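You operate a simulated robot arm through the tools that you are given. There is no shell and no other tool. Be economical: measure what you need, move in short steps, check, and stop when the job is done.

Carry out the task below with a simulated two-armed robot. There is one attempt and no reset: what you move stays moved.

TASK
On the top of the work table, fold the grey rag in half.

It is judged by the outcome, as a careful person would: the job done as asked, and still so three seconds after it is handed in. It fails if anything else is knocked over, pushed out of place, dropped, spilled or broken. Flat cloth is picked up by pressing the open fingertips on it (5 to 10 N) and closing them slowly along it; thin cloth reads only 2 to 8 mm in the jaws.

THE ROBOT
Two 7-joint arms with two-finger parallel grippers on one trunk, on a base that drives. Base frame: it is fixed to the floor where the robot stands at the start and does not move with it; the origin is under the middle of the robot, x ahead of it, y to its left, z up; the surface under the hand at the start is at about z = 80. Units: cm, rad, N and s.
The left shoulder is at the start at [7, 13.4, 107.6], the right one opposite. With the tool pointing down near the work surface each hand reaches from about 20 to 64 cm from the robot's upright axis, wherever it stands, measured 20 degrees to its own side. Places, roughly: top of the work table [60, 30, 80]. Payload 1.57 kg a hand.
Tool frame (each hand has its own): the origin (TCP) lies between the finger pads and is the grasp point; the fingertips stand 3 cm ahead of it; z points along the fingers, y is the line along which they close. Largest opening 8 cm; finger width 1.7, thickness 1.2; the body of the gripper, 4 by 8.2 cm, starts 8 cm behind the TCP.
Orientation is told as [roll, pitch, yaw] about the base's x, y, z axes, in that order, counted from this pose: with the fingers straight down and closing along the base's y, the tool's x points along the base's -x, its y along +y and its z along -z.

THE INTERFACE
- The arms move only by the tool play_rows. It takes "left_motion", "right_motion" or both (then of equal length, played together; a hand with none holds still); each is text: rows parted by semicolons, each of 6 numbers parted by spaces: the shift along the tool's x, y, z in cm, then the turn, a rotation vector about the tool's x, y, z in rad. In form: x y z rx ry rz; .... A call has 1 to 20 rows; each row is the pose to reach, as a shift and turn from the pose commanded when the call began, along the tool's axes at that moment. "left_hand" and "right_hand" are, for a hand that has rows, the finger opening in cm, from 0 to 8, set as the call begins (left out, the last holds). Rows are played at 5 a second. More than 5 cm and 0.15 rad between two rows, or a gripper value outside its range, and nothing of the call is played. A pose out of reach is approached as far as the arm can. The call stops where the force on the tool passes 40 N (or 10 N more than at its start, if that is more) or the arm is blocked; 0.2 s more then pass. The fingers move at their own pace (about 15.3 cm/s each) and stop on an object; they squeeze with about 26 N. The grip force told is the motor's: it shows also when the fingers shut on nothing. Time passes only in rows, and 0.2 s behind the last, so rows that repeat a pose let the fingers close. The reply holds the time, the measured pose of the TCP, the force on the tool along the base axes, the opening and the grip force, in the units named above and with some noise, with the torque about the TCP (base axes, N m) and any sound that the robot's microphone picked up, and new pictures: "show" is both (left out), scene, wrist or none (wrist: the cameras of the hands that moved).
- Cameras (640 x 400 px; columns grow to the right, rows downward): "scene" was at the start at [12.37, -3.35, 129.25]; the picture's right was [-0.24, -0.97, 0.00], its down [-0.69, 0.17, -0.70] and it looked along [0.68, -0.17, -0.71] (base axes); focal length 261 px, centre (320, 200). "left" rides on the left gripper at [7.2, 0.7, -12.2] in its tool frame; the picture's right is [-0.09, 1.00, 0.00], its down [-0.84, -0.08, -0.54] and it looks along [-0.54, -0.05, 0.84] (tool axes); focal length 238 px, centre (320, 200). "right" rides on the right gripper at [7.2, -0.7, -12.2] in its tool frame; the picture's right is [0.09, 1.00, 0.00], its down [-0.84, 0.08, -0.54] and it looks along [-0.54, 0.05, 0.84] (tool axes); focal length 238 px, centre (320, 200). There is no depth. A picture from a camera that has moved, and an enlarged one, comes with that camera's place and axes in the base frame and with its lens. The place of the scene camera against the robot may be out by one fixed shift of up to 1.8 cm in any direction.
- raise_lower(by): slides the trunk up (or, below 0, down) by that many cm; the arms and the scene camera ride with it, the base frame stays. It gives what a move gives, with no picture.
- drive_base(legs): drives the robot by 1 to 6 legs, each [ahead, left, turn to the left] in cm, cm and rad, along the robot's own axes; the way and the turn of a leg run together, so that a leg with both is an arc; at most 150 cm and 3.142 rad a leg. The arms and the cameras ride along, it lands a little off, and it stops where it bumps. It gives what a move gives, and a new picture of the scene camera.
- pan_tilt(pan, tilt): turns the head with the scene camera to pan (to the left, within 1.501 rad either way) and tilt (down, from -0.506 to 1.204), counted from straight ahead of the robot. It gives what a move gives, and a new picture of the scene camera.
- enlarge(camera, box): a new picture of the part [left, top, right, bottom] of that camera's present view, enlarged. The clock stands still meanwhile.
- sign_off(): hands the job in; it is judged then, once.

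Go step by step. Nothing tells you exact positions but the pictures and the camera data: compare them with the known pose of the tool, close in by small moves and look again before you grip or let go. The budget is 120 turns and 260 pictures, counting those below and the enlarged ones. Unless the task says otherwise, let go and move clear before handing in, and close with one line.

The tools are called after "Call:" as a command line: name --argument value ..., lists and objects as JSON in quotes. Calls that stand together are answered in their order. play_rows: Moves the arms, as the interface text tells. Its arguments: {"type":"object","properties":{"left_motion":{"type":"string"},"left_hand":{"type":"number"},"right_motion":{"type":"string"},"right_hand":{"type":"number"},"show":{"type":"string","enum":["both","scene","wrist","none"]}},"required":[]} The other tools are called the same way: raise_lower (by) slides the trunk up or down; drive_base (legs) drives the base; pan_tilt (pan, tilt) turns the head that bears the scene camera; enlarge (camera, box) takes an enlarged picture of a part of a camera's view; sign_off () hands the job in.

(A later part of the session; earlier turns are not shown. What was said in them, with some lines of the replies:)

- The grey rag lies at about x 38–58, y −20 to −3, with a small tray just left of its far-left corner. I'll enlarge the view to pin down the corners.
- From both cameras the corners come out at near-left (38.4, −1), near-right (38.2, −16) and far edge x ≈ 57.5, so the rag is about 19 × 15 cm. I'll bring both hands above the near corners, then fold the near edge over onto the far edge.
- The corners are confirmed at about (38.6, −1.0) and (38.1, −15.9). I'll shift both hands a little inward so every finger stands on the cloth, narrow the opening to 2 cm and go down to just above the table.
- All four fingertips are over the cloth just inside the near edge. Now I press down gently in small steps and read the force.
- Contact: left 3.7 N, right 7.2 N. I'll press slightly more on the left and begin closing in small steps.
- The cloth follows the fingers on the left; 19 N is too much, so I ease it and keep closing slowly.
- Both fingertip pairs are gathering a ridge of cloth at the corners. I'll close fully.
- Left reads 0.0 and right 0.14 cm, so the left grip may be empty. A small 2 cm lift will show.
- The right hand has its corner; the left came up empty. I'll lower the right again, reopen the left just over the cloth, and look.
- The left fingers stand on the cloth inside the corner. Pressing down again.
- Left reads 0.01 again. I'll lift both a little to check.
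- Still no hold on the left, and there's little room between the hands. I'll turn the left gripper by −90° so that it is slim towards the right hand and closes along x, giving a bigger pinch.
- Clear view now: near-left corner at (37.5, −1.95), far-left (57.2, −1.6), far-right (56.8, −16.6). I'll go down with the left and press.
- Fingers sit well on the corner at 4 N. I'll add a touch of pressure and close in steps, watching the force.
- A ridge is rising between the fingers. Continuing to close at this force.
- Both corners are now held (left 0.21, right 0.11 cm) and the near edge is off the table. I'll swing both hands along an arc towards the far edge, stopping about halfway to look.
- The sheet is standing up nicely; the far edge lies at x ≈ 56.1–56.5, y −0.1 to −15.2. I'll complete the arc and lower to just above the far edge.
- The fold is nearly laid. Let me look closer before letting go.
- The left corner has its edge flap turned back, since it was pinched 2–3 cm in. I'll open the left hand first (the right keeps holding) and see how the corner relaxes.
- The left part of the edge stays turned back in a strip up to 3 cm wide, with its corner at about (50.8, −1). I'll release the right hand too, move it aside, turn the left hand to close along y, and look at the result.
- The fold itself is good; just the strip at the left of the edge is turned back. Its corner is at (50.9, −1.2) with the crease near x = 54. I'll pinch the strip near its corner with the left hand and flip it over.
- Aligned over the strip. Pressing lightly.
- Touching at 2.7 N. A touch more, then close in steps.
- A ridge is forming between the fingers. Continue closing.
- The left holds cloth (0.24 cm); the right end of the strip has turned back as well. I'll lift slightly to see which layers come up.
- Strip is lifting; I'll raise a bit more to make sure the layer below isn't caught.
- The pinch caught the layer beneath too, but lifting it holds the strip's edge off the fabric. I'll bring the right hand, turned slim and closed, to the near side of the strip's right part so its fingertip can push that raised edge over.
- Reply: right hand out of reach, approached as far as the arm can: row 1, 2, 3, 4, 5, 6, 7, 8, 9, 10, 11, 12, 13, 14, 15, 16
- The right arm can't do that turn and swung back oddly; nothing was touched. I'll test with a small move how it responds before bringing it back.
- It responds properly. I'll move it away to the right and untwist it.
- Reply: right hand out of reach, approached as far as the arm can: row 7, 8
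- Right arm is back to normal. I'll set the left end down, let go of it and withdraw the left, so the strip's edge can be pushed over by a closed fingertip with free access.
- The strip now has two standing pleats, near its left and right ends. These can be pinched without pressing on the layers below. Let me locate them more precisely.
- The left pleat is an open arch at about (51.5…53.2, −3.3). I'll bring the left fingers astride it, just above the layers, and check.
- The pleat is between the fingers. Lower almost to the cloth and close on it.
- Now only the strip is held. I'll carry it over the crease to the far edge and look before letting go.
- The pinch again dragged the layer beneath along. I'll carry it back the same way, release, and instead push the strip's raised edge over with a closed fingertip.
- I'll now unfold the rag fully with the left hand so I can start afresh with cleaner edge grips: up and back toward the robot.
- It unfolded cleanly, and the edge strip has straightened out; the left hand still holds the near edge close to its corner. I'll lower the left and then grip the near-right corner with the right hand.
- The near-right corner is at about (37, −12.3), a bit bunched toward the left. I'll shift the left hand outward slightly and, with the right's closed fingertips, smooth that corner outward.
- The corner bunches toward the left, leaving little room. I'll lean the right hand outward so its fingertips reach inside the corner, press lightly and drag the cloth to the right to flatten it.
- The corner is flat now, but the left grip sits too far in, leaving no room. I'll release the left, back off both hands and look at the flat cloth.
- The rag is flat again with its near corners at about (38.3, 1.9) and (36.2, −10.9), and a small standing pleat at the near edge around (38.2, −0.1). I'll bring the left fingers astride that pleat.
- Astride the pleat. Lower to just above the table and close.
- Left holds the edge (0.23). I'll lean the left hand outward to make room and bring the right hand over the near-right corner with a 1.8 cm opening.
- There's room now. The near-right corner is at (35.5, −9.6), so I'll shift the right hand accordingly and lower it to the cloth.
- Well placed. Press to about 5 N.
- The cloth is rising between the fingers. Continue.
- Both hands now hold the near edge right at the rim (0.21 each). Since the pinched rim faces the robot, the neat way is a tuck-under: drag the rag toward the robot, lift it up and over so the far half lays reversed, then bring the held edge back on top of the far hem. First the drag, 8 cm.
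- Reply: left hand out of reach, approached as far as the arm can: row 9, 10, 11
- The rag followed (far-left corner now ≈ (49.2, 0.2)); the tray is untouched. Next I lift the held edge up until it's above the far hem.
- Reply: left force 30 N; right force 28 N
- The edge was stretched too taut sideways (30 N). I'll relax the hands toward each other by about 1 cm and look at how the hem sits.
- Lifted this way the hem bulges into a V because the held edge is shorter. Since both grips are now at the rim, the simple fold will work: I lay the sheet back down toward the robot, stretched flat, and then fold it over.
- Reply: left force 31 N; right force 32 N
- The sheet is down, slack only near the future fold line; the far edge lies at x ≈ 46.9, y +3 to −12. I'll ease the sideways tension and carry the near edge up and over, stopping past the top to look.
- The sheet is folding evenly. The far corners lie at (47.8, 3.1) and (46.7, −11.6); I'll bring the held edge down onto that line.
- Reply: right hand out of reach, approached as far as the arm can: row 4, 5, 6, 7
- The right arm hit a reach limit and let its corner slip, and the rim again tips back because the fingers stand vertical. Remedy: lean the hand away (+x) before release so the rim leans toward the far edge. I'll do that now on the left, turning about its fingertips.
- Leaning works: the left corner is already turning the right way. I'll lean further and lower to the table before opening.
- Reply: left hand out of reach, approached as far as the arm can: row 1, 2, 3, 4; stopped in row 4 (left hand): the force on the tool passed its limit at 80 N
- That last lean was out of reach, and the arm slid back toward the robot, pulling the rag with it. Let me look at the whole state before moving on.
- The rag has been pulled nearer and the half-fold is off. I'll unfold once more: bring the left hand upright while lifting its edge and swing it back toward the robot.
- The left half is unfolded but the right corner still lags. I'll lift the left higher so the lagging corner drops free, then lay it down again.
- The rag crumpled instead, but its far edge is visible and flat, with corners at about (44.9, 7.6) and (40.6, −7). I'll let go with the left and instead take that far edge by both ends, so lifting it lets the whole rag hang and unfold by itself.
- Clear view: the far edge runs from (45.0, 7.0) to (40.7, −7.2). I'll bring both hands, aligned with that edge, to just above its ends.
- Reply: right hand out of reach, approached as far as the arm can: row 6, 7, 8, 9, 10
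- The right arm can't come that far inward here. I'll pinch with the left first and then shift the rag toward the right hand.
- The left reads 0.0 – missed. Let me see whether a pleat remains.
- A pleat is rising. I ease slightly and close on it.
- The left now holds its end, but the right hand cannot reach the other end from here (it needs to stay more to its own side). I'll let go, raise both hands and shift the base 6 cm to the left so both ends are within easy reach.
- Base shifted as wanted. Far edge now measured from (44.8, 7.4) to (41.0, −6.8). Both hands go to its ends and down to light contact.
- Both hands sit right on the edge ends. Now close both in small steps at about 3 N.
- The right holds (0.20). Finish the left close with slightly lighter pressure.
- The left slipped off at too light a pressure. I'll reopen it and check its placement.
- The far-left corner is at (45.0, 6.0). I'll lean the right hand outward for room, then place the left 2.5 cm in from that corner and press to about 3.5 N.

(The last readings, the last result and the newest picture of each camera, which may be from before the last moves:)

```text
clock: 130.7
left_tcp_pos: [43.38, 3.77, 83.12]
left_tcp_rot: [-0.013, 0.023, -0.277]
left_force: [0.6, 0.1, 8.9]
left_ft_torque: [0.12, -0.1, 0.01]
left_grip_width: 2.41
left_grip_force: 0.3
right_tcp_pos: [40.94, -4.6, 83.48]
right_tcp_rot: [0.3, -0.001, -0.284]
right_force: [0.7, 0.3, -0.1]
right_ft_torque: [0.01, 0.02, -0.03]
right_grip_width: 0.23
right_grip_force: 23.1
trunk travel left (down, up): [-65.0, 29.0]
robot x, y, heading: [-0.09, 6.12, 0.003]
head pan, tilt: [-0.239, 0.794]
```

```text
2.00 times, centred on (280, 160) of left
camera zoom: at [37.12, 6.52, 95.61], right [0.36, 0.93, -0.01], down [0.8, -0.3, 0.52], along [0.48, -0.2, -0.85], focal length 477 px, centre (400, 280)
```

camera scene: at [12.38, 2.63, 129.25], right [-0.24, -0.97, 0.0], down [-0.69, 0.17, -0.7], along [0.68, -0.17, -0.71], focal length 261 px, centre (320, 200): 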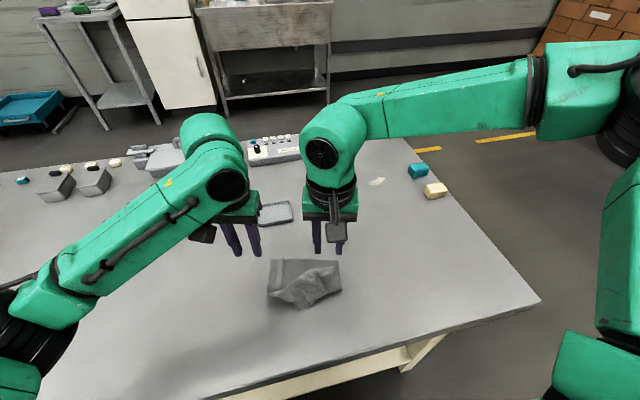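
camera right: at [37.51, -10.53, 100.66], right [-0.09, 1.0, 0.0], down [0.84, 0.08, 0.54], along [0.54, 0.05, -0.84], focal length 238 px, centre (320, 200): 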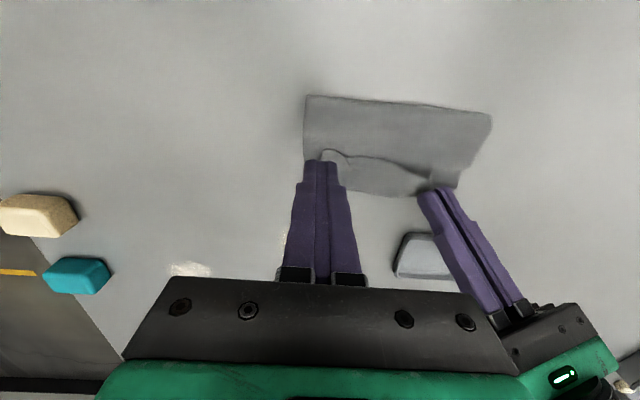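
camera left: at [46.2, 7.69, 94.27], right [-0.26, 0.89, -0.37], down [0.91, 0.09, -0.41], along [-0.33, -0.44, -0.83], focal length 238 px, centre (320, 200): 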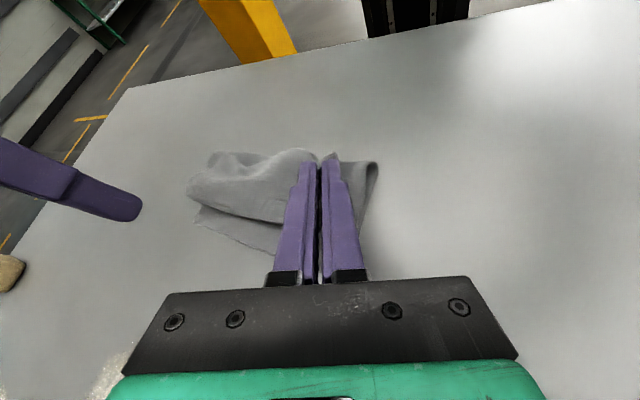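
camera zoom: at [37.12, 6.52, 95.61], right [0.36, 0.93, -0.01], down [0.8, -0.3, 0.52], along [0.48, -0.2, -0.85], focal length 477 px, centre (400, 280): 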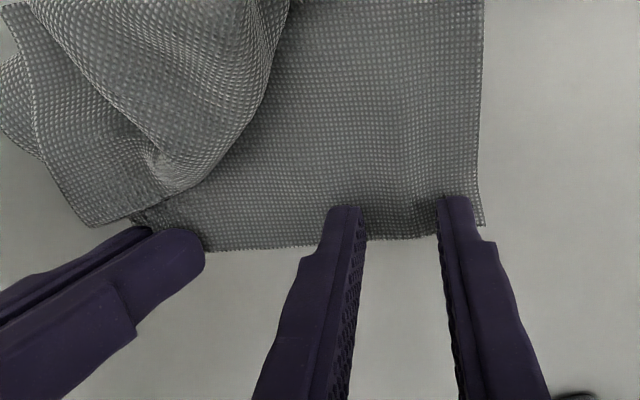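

Call:
play_rows --left_motion "0 0 -0.04 0 0 0; 0 0 -0.04 0 0 0" --left_hand 2 --show "none"

Call:
play_rows --left_motion "0 0 0 0 0 0; 0 0 0 0 0 0" --left_hand 1.6 --show "none"

Call:
play_rows --left_motion "0 0 0 0 0 0; 0 0 0 0 0 0" --left_hand 1.2 --show "none"

Call:
play_rows --left_motion "0 0 0 0 0 0; 0 0 0 0 0 0" --left_hand 0.8 --show "none"

Call:
play_rows --left_motion "0 0 0 0 0 0; 0 0 0 0 0 0; 0 0 0 0 0 0" --left_hand 0 --show "none"

```text
clock: 131.2
left_tcp_pos: [43.35, 3.83, 83.15]
left_tcp_rot: [-0.013, 0.024, -0.278]
left_force: [-0.4, -1.2, 9.4]
left_ft_torque: [0.03, -0.06, -0.03]
left_grip_width: 1.89
left_grip_force: 0.1
right_tcp_pos: [40.88, -4.59, 83.57]
right_tcp_rot: [0.302, -0.001, -0.282]
right_force: [-0.5, 0.9, 0.2]
right_ft_torque: [-0.01, 0.0, 0.0]
right_grip_width: 0.23
right_grip_force: 24.1
trunk travel left (down, up): [-65.0, 29.0]
robot x, y, heading: [-0.16, 6.12, 0.001]
head pan, tilt: [-0.239, 0.794]
```

```text
clock: 131.8
left_tcp_pos: [43.3, 3.88, 83.12]
left_tcp_rot: [-0.012, 0.023, -0.275]
left_force: [-0.1, -1.4, 8.7]
left_ft_torque: [0.06, -0.08, 0.02]
left_grip_width: 1.5
left_grip_force: 0.0
right_tcp_pos: [40.89, -4.61, 83.57]
right_tcp_rot: [0.299, -0.001, -0.284]
right_force: [0.3, 0.5, -0.3]
right_ft_torque: [-0.05, 0.03, 0.03]
right_grip_width: 0.2
right_grip_force: 23.2
trunk travel left (down, up): [-65.0, 29.0]
robot x, y, heading: [-0.09, 6.08, -0.002]
head pan, tilt: [-0.239, 0.794]
```

```text
clock: 132.4
left_tcp_pos: [43.41, 3.77, 83.16]
left_tcp_rot: [-0.012, 0.023, -0.276]
left_force: [-0.4, -1.7, 8.3]
left_ft_torque: [0.06, -0.01, 0.0]
left_grip_width: 1.1
left_grip_force: 0.1
right_tcp_pos: [41.01, -4.74, 83.65]
right_tcp_rot: [0.299, 0.0, -0.282]
right_force: [-0.6, 0.2, -0.3]
right_ft_torque: [-0.03, 0.03, 0.0]
right_grip_width: 0.19
right_grip_force: 23.4
trunk travel left (down, up): [-65.0, 29.0]
robot x, y, heading: [0.05, 5.91, 0.001]
head pan, tilt: [-0.239, 0.794]
```

```text
clock: 133.1
left_tcp_pos: [43.41, 3.92, 83.03]
left_tcp_rot: [-0.011, 0.025, -0.276]
left_force: [-0.5, -1.3, 7.4]
left_ft_torque: [-0.03, 0.0, 0.02]
left_grip_width: 0.84
left_grip_force: 0.5
right_tcp_pos: [40.93, -4.65, 83.62]
right_tcp_rot: [0.3, 0.0, -0.282]
right_force: [0.2, 2.2, 0.1]
right_ft_torque: [-0.01, -0.01, -0.02]
right_grip_width: 0.23
right_grip_force: 23.3
trunk travel left (down, up): [-65.0, 29.0]
robot x, y, heading: [-0.12, 6.0, 0.002]
head pan, tilt: [-0.239, 0.794]
```

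```text
clock: 133.8
left_tcp_pos: [43.29, 3.8, 83.16]
left_tcp_rot: [-0.014, 0.024, -0.277]
left_force: [-2.7, -10.1, 8.5]
left_ft_torque: [-0.3, 0.0, 0.1]
left_grip_width: 0.19
left_grip_force: 23.3
right_tcp_pos: [40.93, -4.62, 83.64]
right_tcp_rot: [0.3, 0.001, -0.284]
right_force: [2.2, 11.0, -1.4]
right_ft_torque: [0.3, -0.02, 0.01]
right_grip_width: 0.21
right_grip_force: 24.0
trunk travel left (down, up): [-65.0, 29.0]
robot x, y, heading: [0.06, 6.04, -0.002]
head pan, tilt: [-0.239, 0.794]
```

Both ends of the far edge are now firmly held (0.19 / 0.21). I'll lift straight up so the rag hangs free and shakes out its folds.

Call:
play_rows --left_motion "0 0 -1.4 0 0 0; -0.2 0 -3 0 0 0; -0.6 0 -4.5 0 0 0; -1 0 -6 0 0 0; -1.4 0 -7.5 0 0 0; -1.8 0 -9 0 0 0; -2.2 0 -10.5 0 0 0; -2.6 0 -12 0 0 0; -3 0 -13.5 0 0 0; -3.4 0 -15 0 0 0; -3.83 0.04 -16 0 0 0; -3.83 0.04 -16 0 0 0; -3.83 0.04 -16 0 0 0" --right_motion "-0.4 0.46 -1.3 0 0 0; -0.9 1 -2.8 0 0 0; -1.5 1.5 -4.2 0 0 0; -2.1 2 -5.6 0 0 0; -2.6 2.5 -7 0 0 0; -3.2 3 -8.4 0 0 0; -3.8 3.5 -9.8 0 0 0; -4.4 4 -11.2 0 0 0; -4.9 4.5 -12.5 0 0 0; -5.5 5 -13.8 0 0 0; -5.94 5.3 -14.78 0 0 0; -5.94 5.3 -14.78 0 0 0; -5.94 5.3 -14.78 0 0 0" --show "scene"

Call:
enlarge --camera "scene" --box '[240, 160, 400, 290]'

```text
clock: 136.7
left_tcp_pos: [47.52, 3.04, 99.0]
left_tcp_rot: [-0.012, 0.026, -0.277]
left_force: [1.0, -12.8, 0.4]
left_ft_torque: [-0.4, -0.06, 0.1]
left_grip_width: 0.22
left_grip_force: 23.7
right_tcp_pos: [46.92, -5.61, 99.39]
right_tcp_rot: [0.3, 0.0, -0.283]
right_force: [-1.0, 13.2, -1.3]
right_ft_torque: [0.38, 0.01, 0.05]
right_grip_width: 0.18
right_grip_force: 23.8
trunk travel left (down, up): [-65.0, 29.0]
robot x, y, heading: [0.19, 6.05, 0.003]
head pan, tilt: [-0.239, 0.794]
camera scene: at [12.38, 2.7, 129.25], right [-0.24, -0.97, 0.0], down [-0.69, 0.17, -0.7], along [0.68, -0.17, -0.71], focal length 261 px, centre (320, 200)
```

scene: 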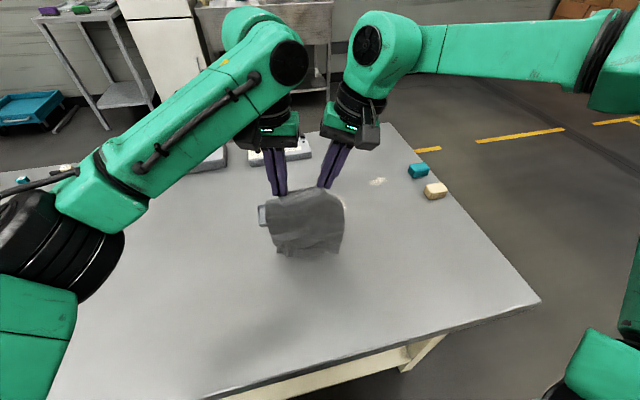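

```text
3.08 times, centred on (320, 225) of scene
camera zoom: at [12.38, 2.7, 129.25], right [-0.24, -0.97, 0.0], down [-0.69, 0.17, -0.7], along [0.68, -0.17, -0.71], focal length 804 px, centre (320, 123)
```

zoom: 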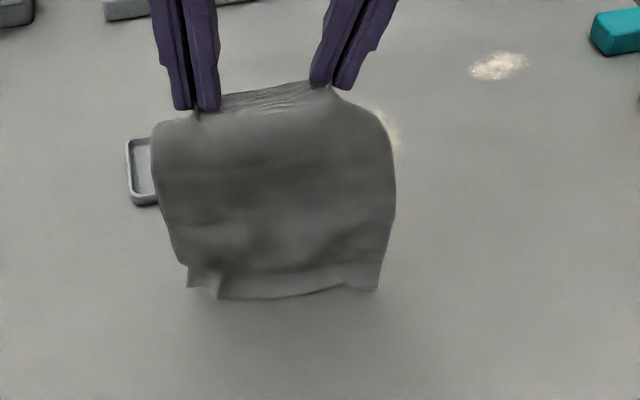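

The rag hangs open and full again. Its hem is just touching, bent toward the robot; I want it to trail on the far side, so I raise slightly and draw the hands back toward the robot before lowering.

Call:
play_rows --left_motion "0 0 -1.2 0 0 0; 0 0 -2.5 0 0 0; 0 0 -2.5 0 0 0; 1.2 -0.34 -2.3 0 0 0; 2.4 -0.68 -2 0 0 0; 3.6 -1 -1.3 0 0 0; 4.81 -1.36 -0.5 0 0 0; 6 -1.7 1.4 0 0 0; 6 -1.7 1.4 0 0 0" --right_motion "0 0.35 -1.15 0 0 0; 0 0.74 -2.4 0 0 0; 0 0.74 -2.4 0 0 0; 1.2 0.35 -2.3 0 0 0; 2.4 -0.07 -2.12 0 0 0; 3.6 -0.6 -1.5 0 0 0; 4.8 -1.18 -0.89 0 0 0; 6 -2.1 0.8 0 0 0; 6 -2.1 0.8 0 0 0" --show "none"

Call:
enlarge --camera "scene" --box '[230, 160, 390, 290]'

Call:
enlarge --camera "left" --box '[100, 60, 460, 290]'

```text
clock: 138.7
left_tcp_pos: [41.28, 2.95, 97.76]
left_tcp_rot: [-0.014, 0.028, -0.278]
left_force: [0.9, -11.5, 0.2]
left_ft_torque: [-0.33, -0.06, 0.06]
left_grip_width: 0.21
left_grip_force: 23.8
right_tcp_pos: [40.62, -5.67, 97.74]
right_tcp_rot: [0.3, 0.001, -0.282]
right_force: [-0.1, 12.2, -0.6]
right_ft_torque: [0.3, 0.01, 0.03]
right_grip_width: 0.22
right_grip_force: 23.7
trunk travel left (down, up): [-65.0, 29.0]
robot x, y, heading: [0.31, 5.61, 0.0]
head pan, tilt: [-0.239, 0.794]
```

```text
3.08 times, centred on (310, 225) of scene
camera zoom: at [12.39, 2.7, 129.25], right [-0.24, -0.97, 0.0], down [-0.69, 0.17, -0.7], along [0.68, -0.17, -0.71], focal length 804 px, centre (351, 123)
```

zoom: 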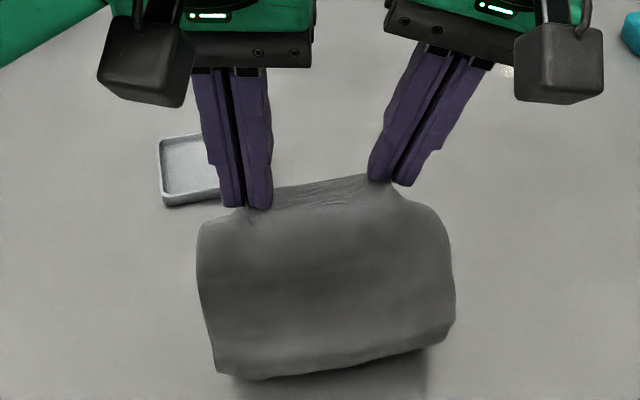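

```text
1.74 times, centred on (280, 175) of left
camera zoom: at [34.93, 5.62, 110.2], right [0.36, 0.93, -0.02], down [0.8, -0.3, 0.52], along [0.48, -0.2, -0.85], focal length 414 px, centre (390, 244)
```

zoom: 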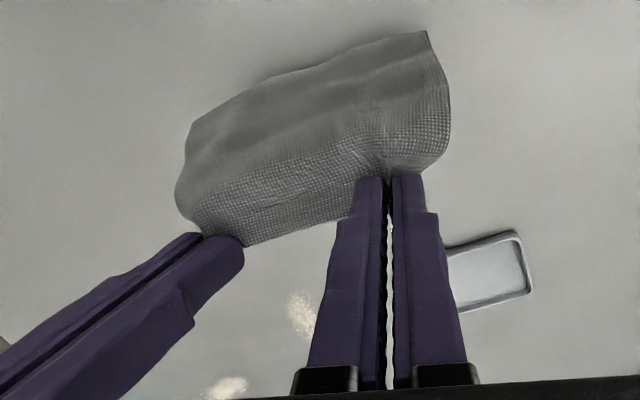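

The hem now trails on the far side under the sheet, as wanted. I'll keep lowering while drawing the hands back until half of the rag is laid, then look.

Call:
play_rows --left_motion "0.85 -0.24 0.8 0 0 0; 1.7 -0.48 1.65 0 0 0; 2.5 -0.72 2.5 0 0 0; 3.37 -0.95 3.3 0 0 0; 4.1 -1.15 4.05 0 0 0; 4.8 -1.36 4.8 0 0 0; 5.5 -1.56 5.55 0 0 0; 6.25 -1.77 6.3 0 0 0; 6.25 -1.77 6.3 0 0 0" --right_motion "0.85 -0.48 0.7 0 0 0; 1.7 -0.95 1.4 0 0 0; 2.5 -1.43 2.15 0 0 0; 3.36 -1.91 2.86 0 0 0; 4.1 -2.33 3.5 0 0 0; 4.8 -2.75 4.2 0 0 0; 5.5 -3.17 4.8 0 0 0; 6.24 -3.59 5.48 0 0 0; 6.24 -3.59 5.48 0 0 0" --show "none"

Call:
enlarge --camera "left" --box '[100, 60, 460, 290]'

Call:
enlarge --camera "scene" --box '[220, 190, 400, 340]'

```text
clock: 140.7
left_tcp_pos: [34.65, 2.87, 91.72]
left_tcp_rot: [-0.013, 0.027, -0.275]
left_force: [0.3, -8.2, 0.1]
left_ft_torque: [-0.23, -0.02, 0.05]
left_grip_width: 0.22
left_grip_force: 23.9
right_tcp_pos: [34.21, -5.69, 91.67]
right_tcp_rot: [0.3, 0.001, -0.283]
right_force: [-0.7, 8.0, 0.6]
right_ft_torque: [0.21, 0.03, 0.05]
right_grip_width: 0.2
right_grip_force: 24.2
trunk travel left (down, up): [-65.0, 29.0]
robot x, y, heading: [0.07, 6.43, 0.0]
head pan, tilt: [-0.239, 0.794]
```

```text
1.74 times, centred on (280, 175) of left
camera zoom: at [28.47, 5.52, 104.2], right [0.36, 0.93, -0.02], down [0.8, -0.3, 0.52], along [0.48, -0.2, -0.85], focal length 414 px, centre (390, 244)
```

zoom: 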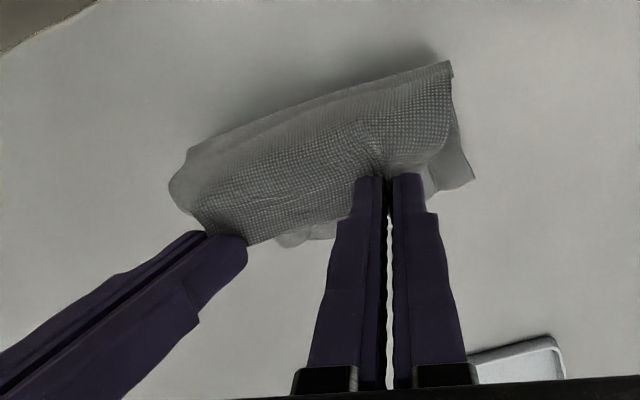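

```text
2.67 times, centred on (310, 265) of scene
camera zoom: at [12.39, 2.7, 129.25], right [-0.24, -0.97, 0.0], down [-0.69, 0.17, -0.7], along [0.68, -0.17, -0.71], focal length 697 px, centre (347, 27)
```

zoom: 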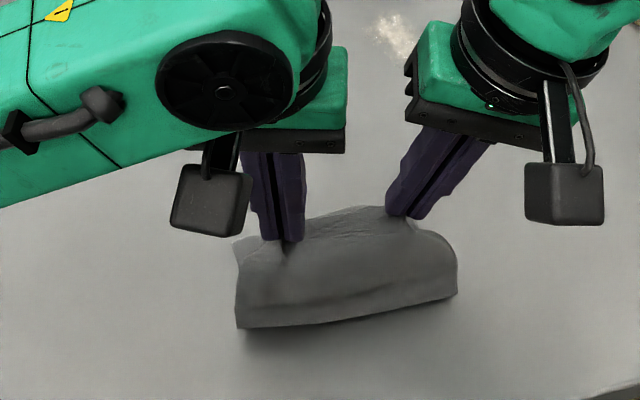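

The hem is visible on the far side at x ≈ 39.7 (y +6.4 to about −8) and the sheet bends over evenly. Now I bring the held edge forward and down onto the hem.

Call:
play_rows --left_motion "-0.9 0.26 0.5 0 0 0; -1.83 0.52 1.2 0 0 0; -2.7 0.76 2.7 0 0 0; -3.56 1 4.2 0 0 0; -3.9 1.1 5.5 0 0 0; -4.23 1.2 6.7 0 0 0; -4.23 1.2 7.3 0 0 0; -4.23 1.2 7.3 0 0 0" --right_motion "-0.9 0.08 0.55 0 0 0; -1.82 0.15 1.3 0 0 0; -2.7 -0.05 2.8 0 0 0; -3.55 -0.26 4.32 0 0 0; -3.9 -0.55 5.6 0 0 0; -4.22 -0.81 6.76 0 0 0; -4.22 -0.95 7.2 0 0 0; -4.22 -0.95 7.2 0 0 0" --show "none"

Call:
enlarge --camera "left" --box '[100, 60, 460, 290]'

Call:
enlarge --camera "scene" --box '[240, 210, 380, 320]'

```text
clock: 142.4
left_tcp_pos: [38.91, 2.93, 84.22]
left_tcp_rot: [-0.011, 0.026, -0.277]
left_force: [1.0, -7.2, 0.8]
left_ft_torque: [-0.21, -0.03, 0.04]
left_grip_width: 0.22
left_grip_force: 23.7
right_tcp_pos: [38.59, -5.67, 84.4]
right_tcp_rot: [0.299, 0.0, -0.283]
right_force: [-0.6, 6.9, -0.1]
right_ft_torque: [0.2, 0.04, 0.03]
right_grip_width: 0.22
right_grip_force: 24.1
trunk travel left (down, up): [-65.0, 29.0]
robot x, y, heading: [-0.0, 6.31, 0.004]
head pan, tilt: [-0.239, 0.794]
```

```text
1.74 times, centred on (280, 175) of left
camera zoom: at [32.64, 5.5, 96.72], right [0.36, 0.93, -0.01], down [0.8, -0.3, 0.52], along [0.48, -0.2, -0.85], focal length 414 px, centre (390, 244)
```

zoom: 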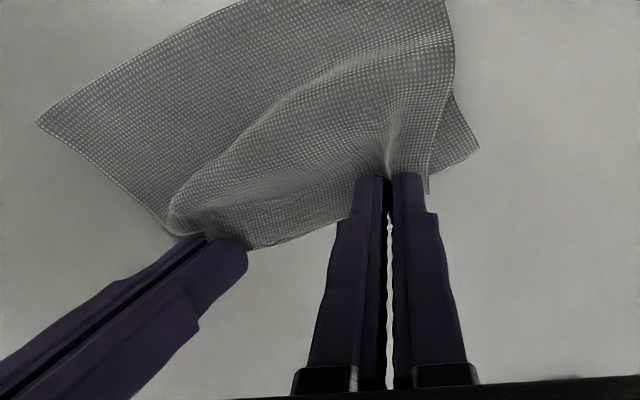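

```text
3.64 times, centred on (310, 265) of scene
camera zoom: at [12.38, 2.7, 129.25], right [-0.24, -0.97, 0.0], down [-0.69, 0.17, -0.7], along [0.68, -0.17, -0.71], focal length 950 px, centre (356, -36)
```

zoom: 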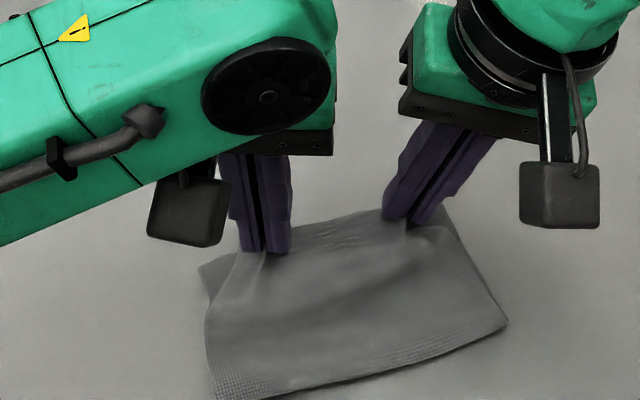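

Excellent – the edge lies the right way up with no turn-back, and hem corners are at (39.1, 6.7) and (38.1, −8.3), right below. I'll nudge the edge into line, set it down, open and lift away.

Call:
play_rows --left_motion "0.12 0.07 0.2 0 0 0; 0.25 0.14 0.5 0 0 0; 0.25 0.14 0.6 0 0 0; 0.25 0.14 0.6 0 0 0" --right_motion "0.35 -0.27 0.15 0 0 0; 0.71 -0.54 0.3 0 0 0; 0.71 -0.54 0.36 0 0 0; 0.71 -0.54 0.36 0 0 0" --show "none"

Call:
play_rows --left_motion "0 0 0 0 0 0; 0 0 0 0 0 0; 0 0 -0.5 0 0 0; 0 0 -1.2 0 0 0; 0 0 -2.5 0 0 0; 0 0 -4.5 0 0 0; 0 0 -7 0 0 0; 0 0 -9 0 0 0" --right_motion "0 0 0 0 0 0; 0 0 0 0 0 0; 0 0 -0.5 0 0 0; 0 0 -1.2 0 0 0; 0 0 -2.5 0 0 0; 0 0 -4.5 0 0 0; 0 0 -7 0 0 0; 0 0 -9 0 0 0" --left_hand 1.2 --right_hand 1.2 --show "none"

Call:
enlarge --camera "scene" --box '[240, 210, 380, 320]'

Call:
enlarge --camera "left" --box '[100, 20, 460, 250]'

```text
clock: 143.4
left_tcp_pos: [38.66, 3.05, 83.64]
left_tcp_rot: [-0.017, 0.025, -0.278]
left_force: [-0.8, -16.0, 0.4]
left_ft_torque: [-0.5, 0.01, 0.07]
left_grip_width: 0.25
left_grip_force: 24.0
right_tcp_pos: [37.73, -5.76, 84.1]
right_tcp_rot: [0.301, -0.001, -0.282]
right_force: [-0.1, 16.9, -1.9]
right_ft_torque: [0.47, 0.02, 0.01]
right_grip_width: 0.2
right_grip_force: 23.5
trunk travel left (down, up): [-65.0, 29.0]
robot x, y, heading: [0.1, 6.14, -0.0]
head pan, tilt: [-0.239, 0.794]
```

```text
clock: 145.2
left_tcp_pos: [38.76, 3.03, 92.66]
left_tcp_rot: [-0.013, 0.027, -0.277]
left_force: [0.5, 0.3, -0.3]
left_ft_torque: [-0.02, 0.01, 0.0]
left_grip_width: 1.17
left_grip_force: 0.0
right_tcp_pos: [36.84, -8.49, 92.43]
right_tcp_rot: [0.302, -0.001, -0.281]
right_force: [0.1, 1.1, -0.7]
right_ft_torque: [0.0, 0.0, 0.01]
right_grip_width: 1.18
right_grip_force: 0.0
trunk travel left (down, up): [-65.0, 29.0]
robot x, y, heading: [0.05, 6.34, -0.003]
head pan, tilt: [-0.239, 0.794]
```

```text
3.64 times, centred on (310, 265) of scene
camera zoom: at [12.32, 2.68, 129.25], right [-0.24, -0.97, 0.0], down [-0.69, 0.17, -0.7], along [0.68, -0.17, -0.71], focal length 950 px, centre (356, -36)
```

zoom: 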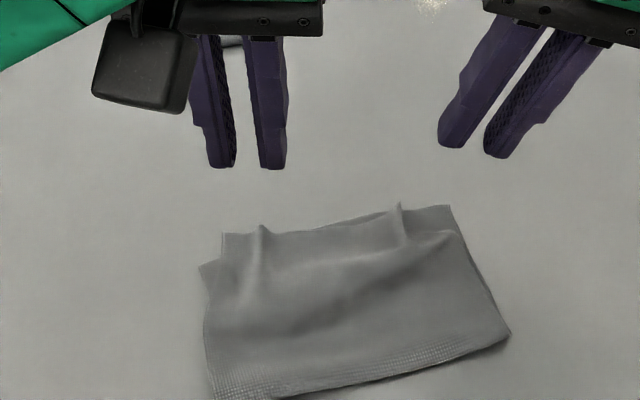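

```text
1.74 times, centred on (280, 135) of left
camera zoom: at [32.52, 5.76, 105.19], right [0.36, 0.93, -0.01], down [0.8, -0.3, 0.52], along [0.48, -0.2, -0.85], focal length 414 px, centre (390, 313)
```

zoom: 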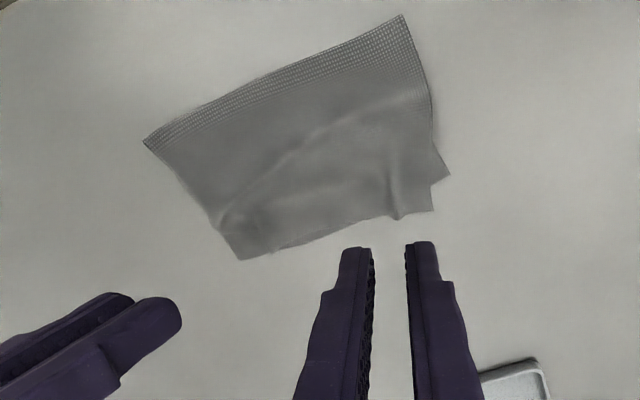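

That is a proper half-fold: top edge at x ≈ 39.3–40.6 over the hem at 38.1–39.0, fold line at x ≈ 31. Two small pleats remain where I pinched, pulling the top-left corner in by about 1.5 cm. I'll smooth that corner outward with a light closed fingertip.

Call:
play_rows --left_motion "-0.08 1.76 0 0 0 0; -0.08 1.76 3 0 0 0; -0.08 1.76 6 0 0 0; -0.08 1.76 8 0 0 0; -0.08 1.76 8.9 0 0 0; -0.08 1.76 9.2 0 0 0; -0.08 1.76 9.3 0 0 0; -0.08 1.76 9.3 0 0 0" --left_hand 0 --show "none"

Call:
enlarge --camera "left" --box '[160, 20, 480, 220]'

```text
clock: 147.1
left_tcp_pos: [39.22, 4.68, 83.29]
left_tcp_rot: [-0.014, 0.026, -0.277]
left_force: [-1.0, 1.0, 0.4]
left_ft_torque: [-0.05, 0.01, -0.05]
left_grip_width: 0.01
left_grip_force: 21.0
right_tcp_pos: [36.93, -8.35, 92.52]
right_tcp_rot: [0.301, 0.0, -0.283]
right_force: [-0.2, 0.4, 0.7]
right_ft_torque: [0.02, -0.01, 0.02]
right_grip_width: 1.21
right_grip_force: 0.0
trunk travel left (down, up): [-65.0, 29.0]
robot x, y, heading: [0.1, 5.93, 0.002]
head pan, tilt: [-0.239, 0.794]
```

```text
2.00 times, centred on (320, 120) of left
camera zoom: at [32.92, 7.32, 95.79], right [0.36, 0.93, -0.02], down [0.8, -0.3, 0.52], along [0.48, -0.2, -0.85], focal length 477 px, centre (320, 360)
```

zoom: 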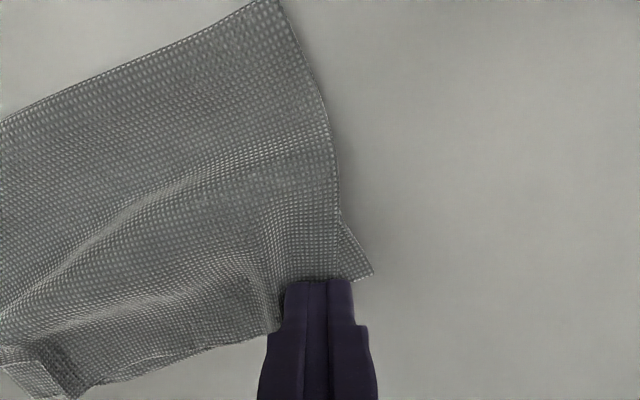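

Call:
play_rows --left_motion "0 0 0.08 0 0 0; 0 0 0.08 0 0 0; 0.15 0.22 0.08 0 0 0; 0.3 0.44 0.08 0 0 0; 0.45 0.66 0.08 0 0 0; 0.6 0.88 0.08 0 0 0; 0.75 1.1 0.08 0 0 0; 0.89 1.31 0.08 0 0 0; 0.89 1.31 -1 0 0 0; 0.89 1.31 -4 0 0 0; 0.89 1.31 -7 0 0 0; 0.89 1.31 -9 0 0 0" --show "none"

Call:
enlarge --camera "left" --box '[100, 20, 460, 250]'

Call:
enlarge --camera "scene" --box '[240, 210, 380, 320]'

```text
clock: 149.7
left_tcp_pos: [38.77, 6.09, 92.28]
left_tcp_rot: [-0.012, 0.026, -0.276]
left_force: [0.7, -0.7, -0.2]
left_ft_torque: [-0.02, 0.02, 0.03]
left_grip_width: 0.01
left_grip_force: 21.3
right_tcp_pos: [36.94, -8.41, 92.51]
right_tcp_rot: [0.301, 0.0, -0.283]
right_force: [0.2, 0.1, 0.0]
right_ft_torque: [-0.03, 0.01, 0.04]
right_grip_width: 1.22
right_grip_force: 0.1
trunk travel left (down, up): [-65.0, 29.0]
robot x, y, heading: [0.04, 5.89, 0.005]
head pan, tilt: [-0.239, 0.794]
```

```text
1.74 times, centred on (280, 135) of left
camera zoom: at [32.47, 8.82, 104.85], right [0.36, 0.93, -0.01], down [0.8, -0.3, 0.52], along [0.48, -0.2, -0.85], focal length 414 px, centre (390, 313)
```

zoom: 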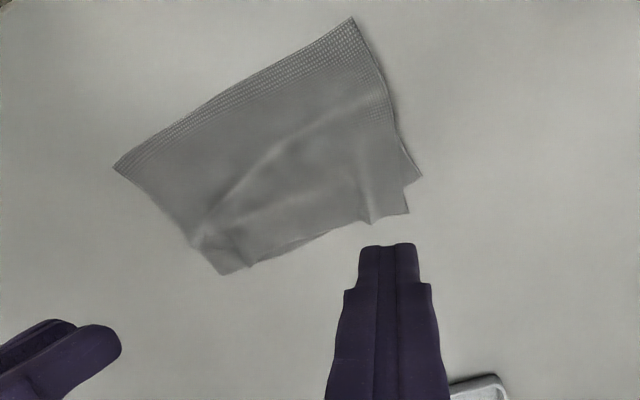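

```text
3.64 times, centred on (310, 265) of scene
camera zoom: at [12.36, 2.69, 129.25], right [-0.24, -0.97, 0.0], down [-0.69, 0.17, -0.7], along [0.68, -0.17, -0.71], focal length 950 px, centre (356, -36)
```

zoom: 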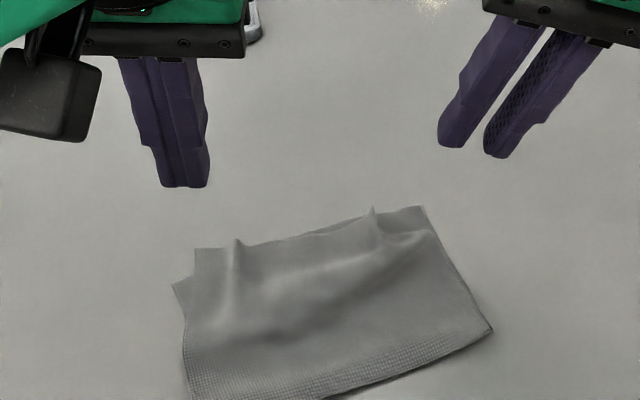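

The whole rag slid along with it. I'll pin the rag with the right hand's closed fingertips near its middle and repeat the smoothing of the left corner.

Call:
play_rows --right_motion "0.6 1.1 0.9 0 0 0; 1.2 2.2 1.8 0 0 0; 1.9 3.4 2.7 0 0 0; 2.51 4.58 3.51 0 0 0; 2.51 3.9 5.8 0 0 0; 2.51 3.2 8 0 0 0; 2.51 2.65 9.8 0 0 0; 2.51 2.48 10.3 0 0 0; 2.51 2.48 10.3 0 0 0" --right_hand 0 --show "none"

Call:
enlarge --camera "right" --box '[160, 20, 560, 270]'

```text
clock: 151.7
left_tcp_pos: [38.77, 6.23, 92.29]
left_tcp_rot: [-0.011, 0.027, -0.275]
left_force: [0.3, -0.8, -0.3]
left_ft_torque: [0.01, -0.03, 0.0]
left_grip_width: 0.0
left_grip_force: 22.0
right_tcp_pos: [36.06, -2.53, 83.44]
right_tcp_rot: [0.3, -0.001, -0.282]
right_force: [0.1, 0.2, -0.3]
right_ft_torque: [-0.02, 0.0, -0.01]
right_grip_width: 0.01
right_grip_force: 21.2
trunk travel left (down, up): [-65.0, 29.0]
robot x, y, heading: [0.16, 6.33, 0.003]
head pan, tilt: [-0.239, 0.794]
```

```text
1.60 times, centred on (360, 145) of right
camera zoom: at [27.98, -4.45, 94.96], right [0.18, 0.94, 0.29], down [0.78, -0.32, 0.54], along [0.6, 0.13, -0.79], focal length 381 px, centre (256, 288)
```

zoom: 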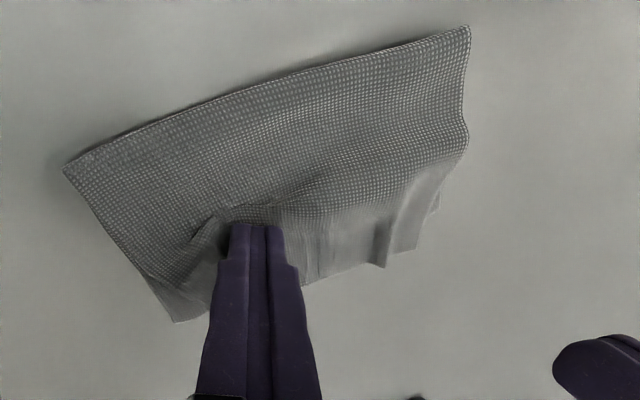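

Call:
play_rows --right_motion "0 0 0.12 0 0 0; 0 0 0.22 0 0 0; 0 0 0.25 0 0 0; 0 0 0.25 0 0 0; 0 0 0.25 0 0 0; 0 0 0.25 0 0 0" --left_motion "-0.3 0 3 0 0 0; -0.3 0 6 0 0 0; -0.3 0 8 0 0 0; -0.3 0 8.8 0 0 0; -0.3 0 9.08 0 0 0; -0.3 0 9.08 0 0 0" --show "none"

Call:
play_rows --left_motion "0 0 0.02 0 0 0; 0.15 0.25 0.02 0 0 0; 0.3 0.5 0.02 0 0 0; 0.45 0.75 0.02 0 0 0; 0.6 1 0.02 0 0 0; 0.75 1.25 0.02 0 0 0; 0.85 1.5 0.02 0 0 0; 0.85 1.5 -1 0 0 0; 0.85 1.5 -4 0 0 0; 0.85 1.5 -8 0 0 0" --show "none"

Call:
enlarge --camera "right" --box '[160, 20, 560, 270]'

```text
clock: 153.1
left_tcp_pos: [38.74, 6.13, 83.38]
left_tcp_rot: [-0.014, 0.025, -0.275]
left_force: [-0.1, -0.2, -0.4]
left_ft_torque: [0.02, -0.01, 0.02]
left_grip_width: 0.0
left_grip_force: 21.5
right_tcp_pos: [36.04, -2.5, 83.3]
right_tcp_rot: [0.301, -0.001, -0.283]
right_force: [1.9, -2.5, 22.4]
right_ft_torque: [-0.07, 0.04, 0.0]
right_grip_width: 0.0
right_grip_force: 20.9
trunk travel left (down, up): [-65.0, 29.0]
robot x, y, heading: [-0.34, 6.01, -0.001]
head pan, tilt: [-0.239, 0.794]
```

```text
clock: 155.2
left_tcp_pos: [38.59, 7.86, 91.49]
left_tcp_rot: [-0.011, 0.024, -0.275]
left_force: [-0.3, 0.3, 1.3]
left_ft_torque: [-0.01, -0.01, -0.03]
left_grip_width: 0.0
left_grip_force: 21.7
right_tcp_pos: [35.86, -2.41, 83.35]
right_tcp_rot: [0.3, -0.005, -0.283]
right_force: [4.5, -2.2, 31.1]
right_ft_torque: [-0.07, 0.07, 0.02]
right_grip_width: 0.0
right_grip_force: 21.2
trunk travel left (down, up): [-65.0, 29.0]
robot x, y, heading: [0.06, 6.08, -0.002]
head pan, tilt: [-0.239, 0.794]
```

```text
1.60 times, centred on (360, 145) of right
camera zoom: at [27.88, -4.37, 94.82], right [0.18, 0.94, 0.29], down [0.78, -0.32, 0.54], along [0.6, 0.13, -0.79], focal length 381 px, centre (256, 288)
```

zoom: 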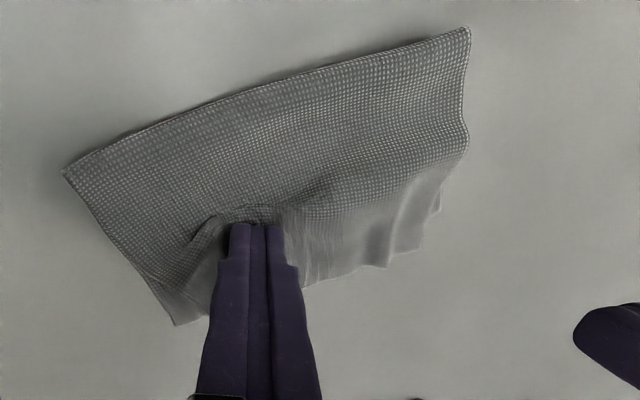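

The pleat shrank a little. Once more with slightly firmer contact on the left and a lighter pin.

Call:
play_rows --right_motion "0 0 -0.06 0 0 0; 0 0 -0.06 0 0 0; 0 0 -0.06 0 0 0; 0 0 -0.06 0 0 0; 0 0 -0.06 0 0 0; 0 0 -0.06 0 0 0; 0 0 -0.06 0 0 0; 0 0 -0.06 0 0 0; 0 0 -0.06 0 0 0; 0 0 -0.06 0 0 0; 0 0 -0.06 0 0 0; 0 0 -0.06 0 0 0; 0 0 -0.06 0 0 0; 0 0 -0.06 0 0 0" --left_motion "-0.7 -1.36 0 0 0 0; -0.7 -1.36 3 0 0 0; -0.7 -1.36 6 0 0 0; -0.7 -1.36 7.6 0 0 0; -0.7 -1.36 8.15 0 0 0; -0.7 -1.36 8.17 0 0 0; -0.55 -1.1 8.17 0 0 0; -0.4 -0.8 8.17 0 0 0; -0.25 -0.5 8.17 0 0 0; -0.1 -0.2 8.17 0 0 0; 0.05 0.1 8.17 0 0 0; 0.1 0.3 8.17 0 0 0; 0.1 0.3 6 0 0 0; 0.1 0.3 1 0 0 0" --show "none"

Call:
enlarge --camera "right" --box '[160, 20, 560, 270]'

```text
clock: 158.2
left_tcp_pos: [38.3, 8.37, 90.33]
left_tcp_rot: [-0.012, 0.024, -0.275]
left_force: [0.7, -0.4, -0.1]
left_ft_torque: [0.04, 0.01, -0.01]
left_grip_width: 0.0
left_grip_force: 20.7
right_tcp_pos: [36.05, -2.46, 83.42]
right_tcp_rot: [0.301, -0.002, -0.283]
right_force: [-0.1, 0.5, 22.7]
right_ft_torque: [0.06, 0.11, -0.02]
right_grip_width: 0.0
right_grip_force: 21.4
trunk travel left (down, up): [-65.0, 29.0]
robot x, y, heading: [0.13, 5.9, 0.003]
head pan, tilt: [-0.239, 0.794]
```

```text
1.60 times, centred on (360, 145) of right
camera zoom: at [27.9, -4.38, 94.84], right [0.18, 0.94, 0.29], down [0.78, -0.32, 0.54], along [0.6, 0.13, -0.79], focal length 381 px, centre (256, 288)
```

zoom: 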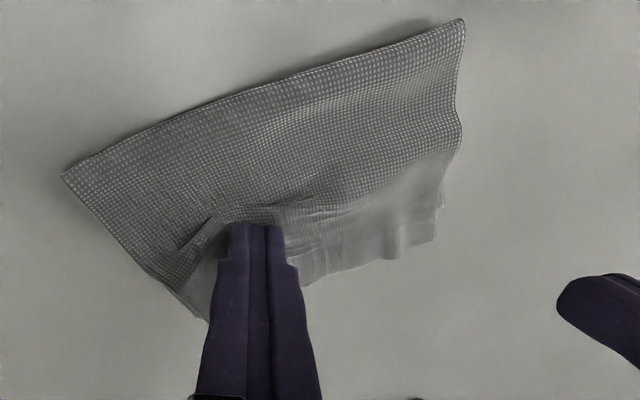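

The left corner now lines up and its pleat is nearly gone. I'll lift both hands away and inspect.

Call:
play_rows --right_motion "0 0 -1 0 0 0; 0 0 -3 0 0 0; 0 0 -6 0 0 0; 0 0 -9 0 0 0; 0 -3 -10 0.1 0 0; 0 -6 -10 0.2 0 0; 0 -9 -10 0.3 0 0; 0 -12 -10 0.3 0 0" --left_motion "0 0 -1 0 0 0; 0 0 -2 0 0 0; 0 2 -2 0 0 0; 0 5 -2 0 0 0; 0 8 -2 0 0 0; 0 10 -2 0 0 0; 0 10 -2 0 0 0; 0 10 -2 0 0 0" --show "scene"

Call:
enlarge --camera "scene" --box '[240, 220, 380, 330]'

Call:
enlarge --camera "right" --box '[300, 0, 640, 200]'

```text
clock: 160.1
left_tcp_pos: [41.33, 17.58, 92.32]
left_tcp_rot: [-0.01, 0.027, -0.276]
left_force: [0.0, -0.2, -0.2]
left_ft_torque: [0.04, 0.0, -0.03]
left_grip_width: 0.02
left_grip_force: 21.6
right_tcp_pos: [32.05, -16.59, 89.29]
right_tcp_rot: [0.0, 0.004, -0.282]
right_force: [0.7, -0.5, -0.6]
right_ft_torque: [0.02, -0.03, -0.01]
right_grip_width: 0.02
right_grip_force: 21.1
trunk travel left (down, up): [-65.0, 29.0]
robot x, y, heading: [-0.04, 6.27, 0.0]
head pan, tilt: [-0.239, 0.794]
camera scene: at [12.28, 2.48, 129.26], right [-0.24, -0.97, 0.0], down [-0.69, 0.17, -0.7], along [0.68, -0.17, -0.71], focal length 261 px, centre (320, 200)
```

scene: 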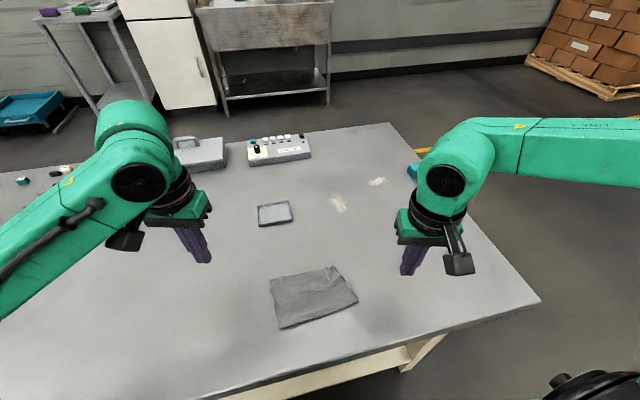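

```text
3.64 times, centred on (310, 275) of scene
camera zoom: at [12.28, 2.48, 129.26], right [-0.24, -0.97, 0.0], down [-0.69, 0.17, -0.7], along [0.68, -0.17, -0.71], focal length 950 px, centre (356, -73)
```

zoom: 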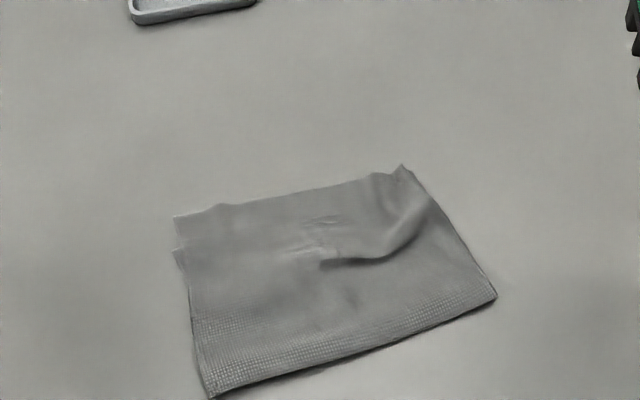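

```text
1.88 times, centred on (470, 100) of right
camera zoom: at [24.99, -15.13, 101.56], right [0.19, 0.98, 0.0], down [0.83, -0.16, 0.54], along [0.53, -0.1, -0.84], focal length 449 px, centre (38, 388)
```

zoom: 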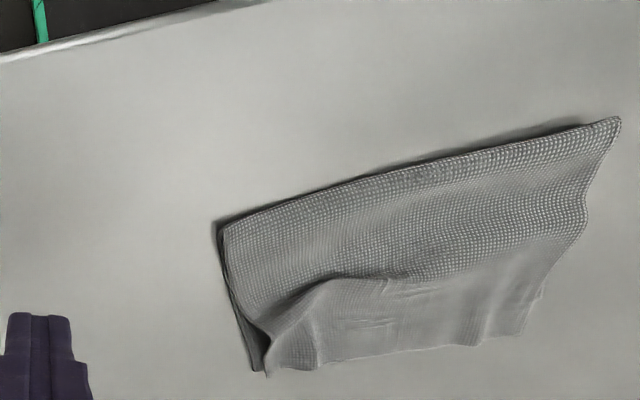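

The rag lies folded in half on the table top. The corners meet to within about 1–2 cm, and one small wrinkle remains on the right. The tray and the other items are where they were and both hands are clear, so I'm handing it in.

Call:
sign_off

```text
The job is handed in.
```

The grey rag is folded in half on the work table. Its edges meet to within about 1–2 cm, with one small wrinkle on the right, and it now lies nearer the robot than where it started. Nothing else on the table was disturbed.
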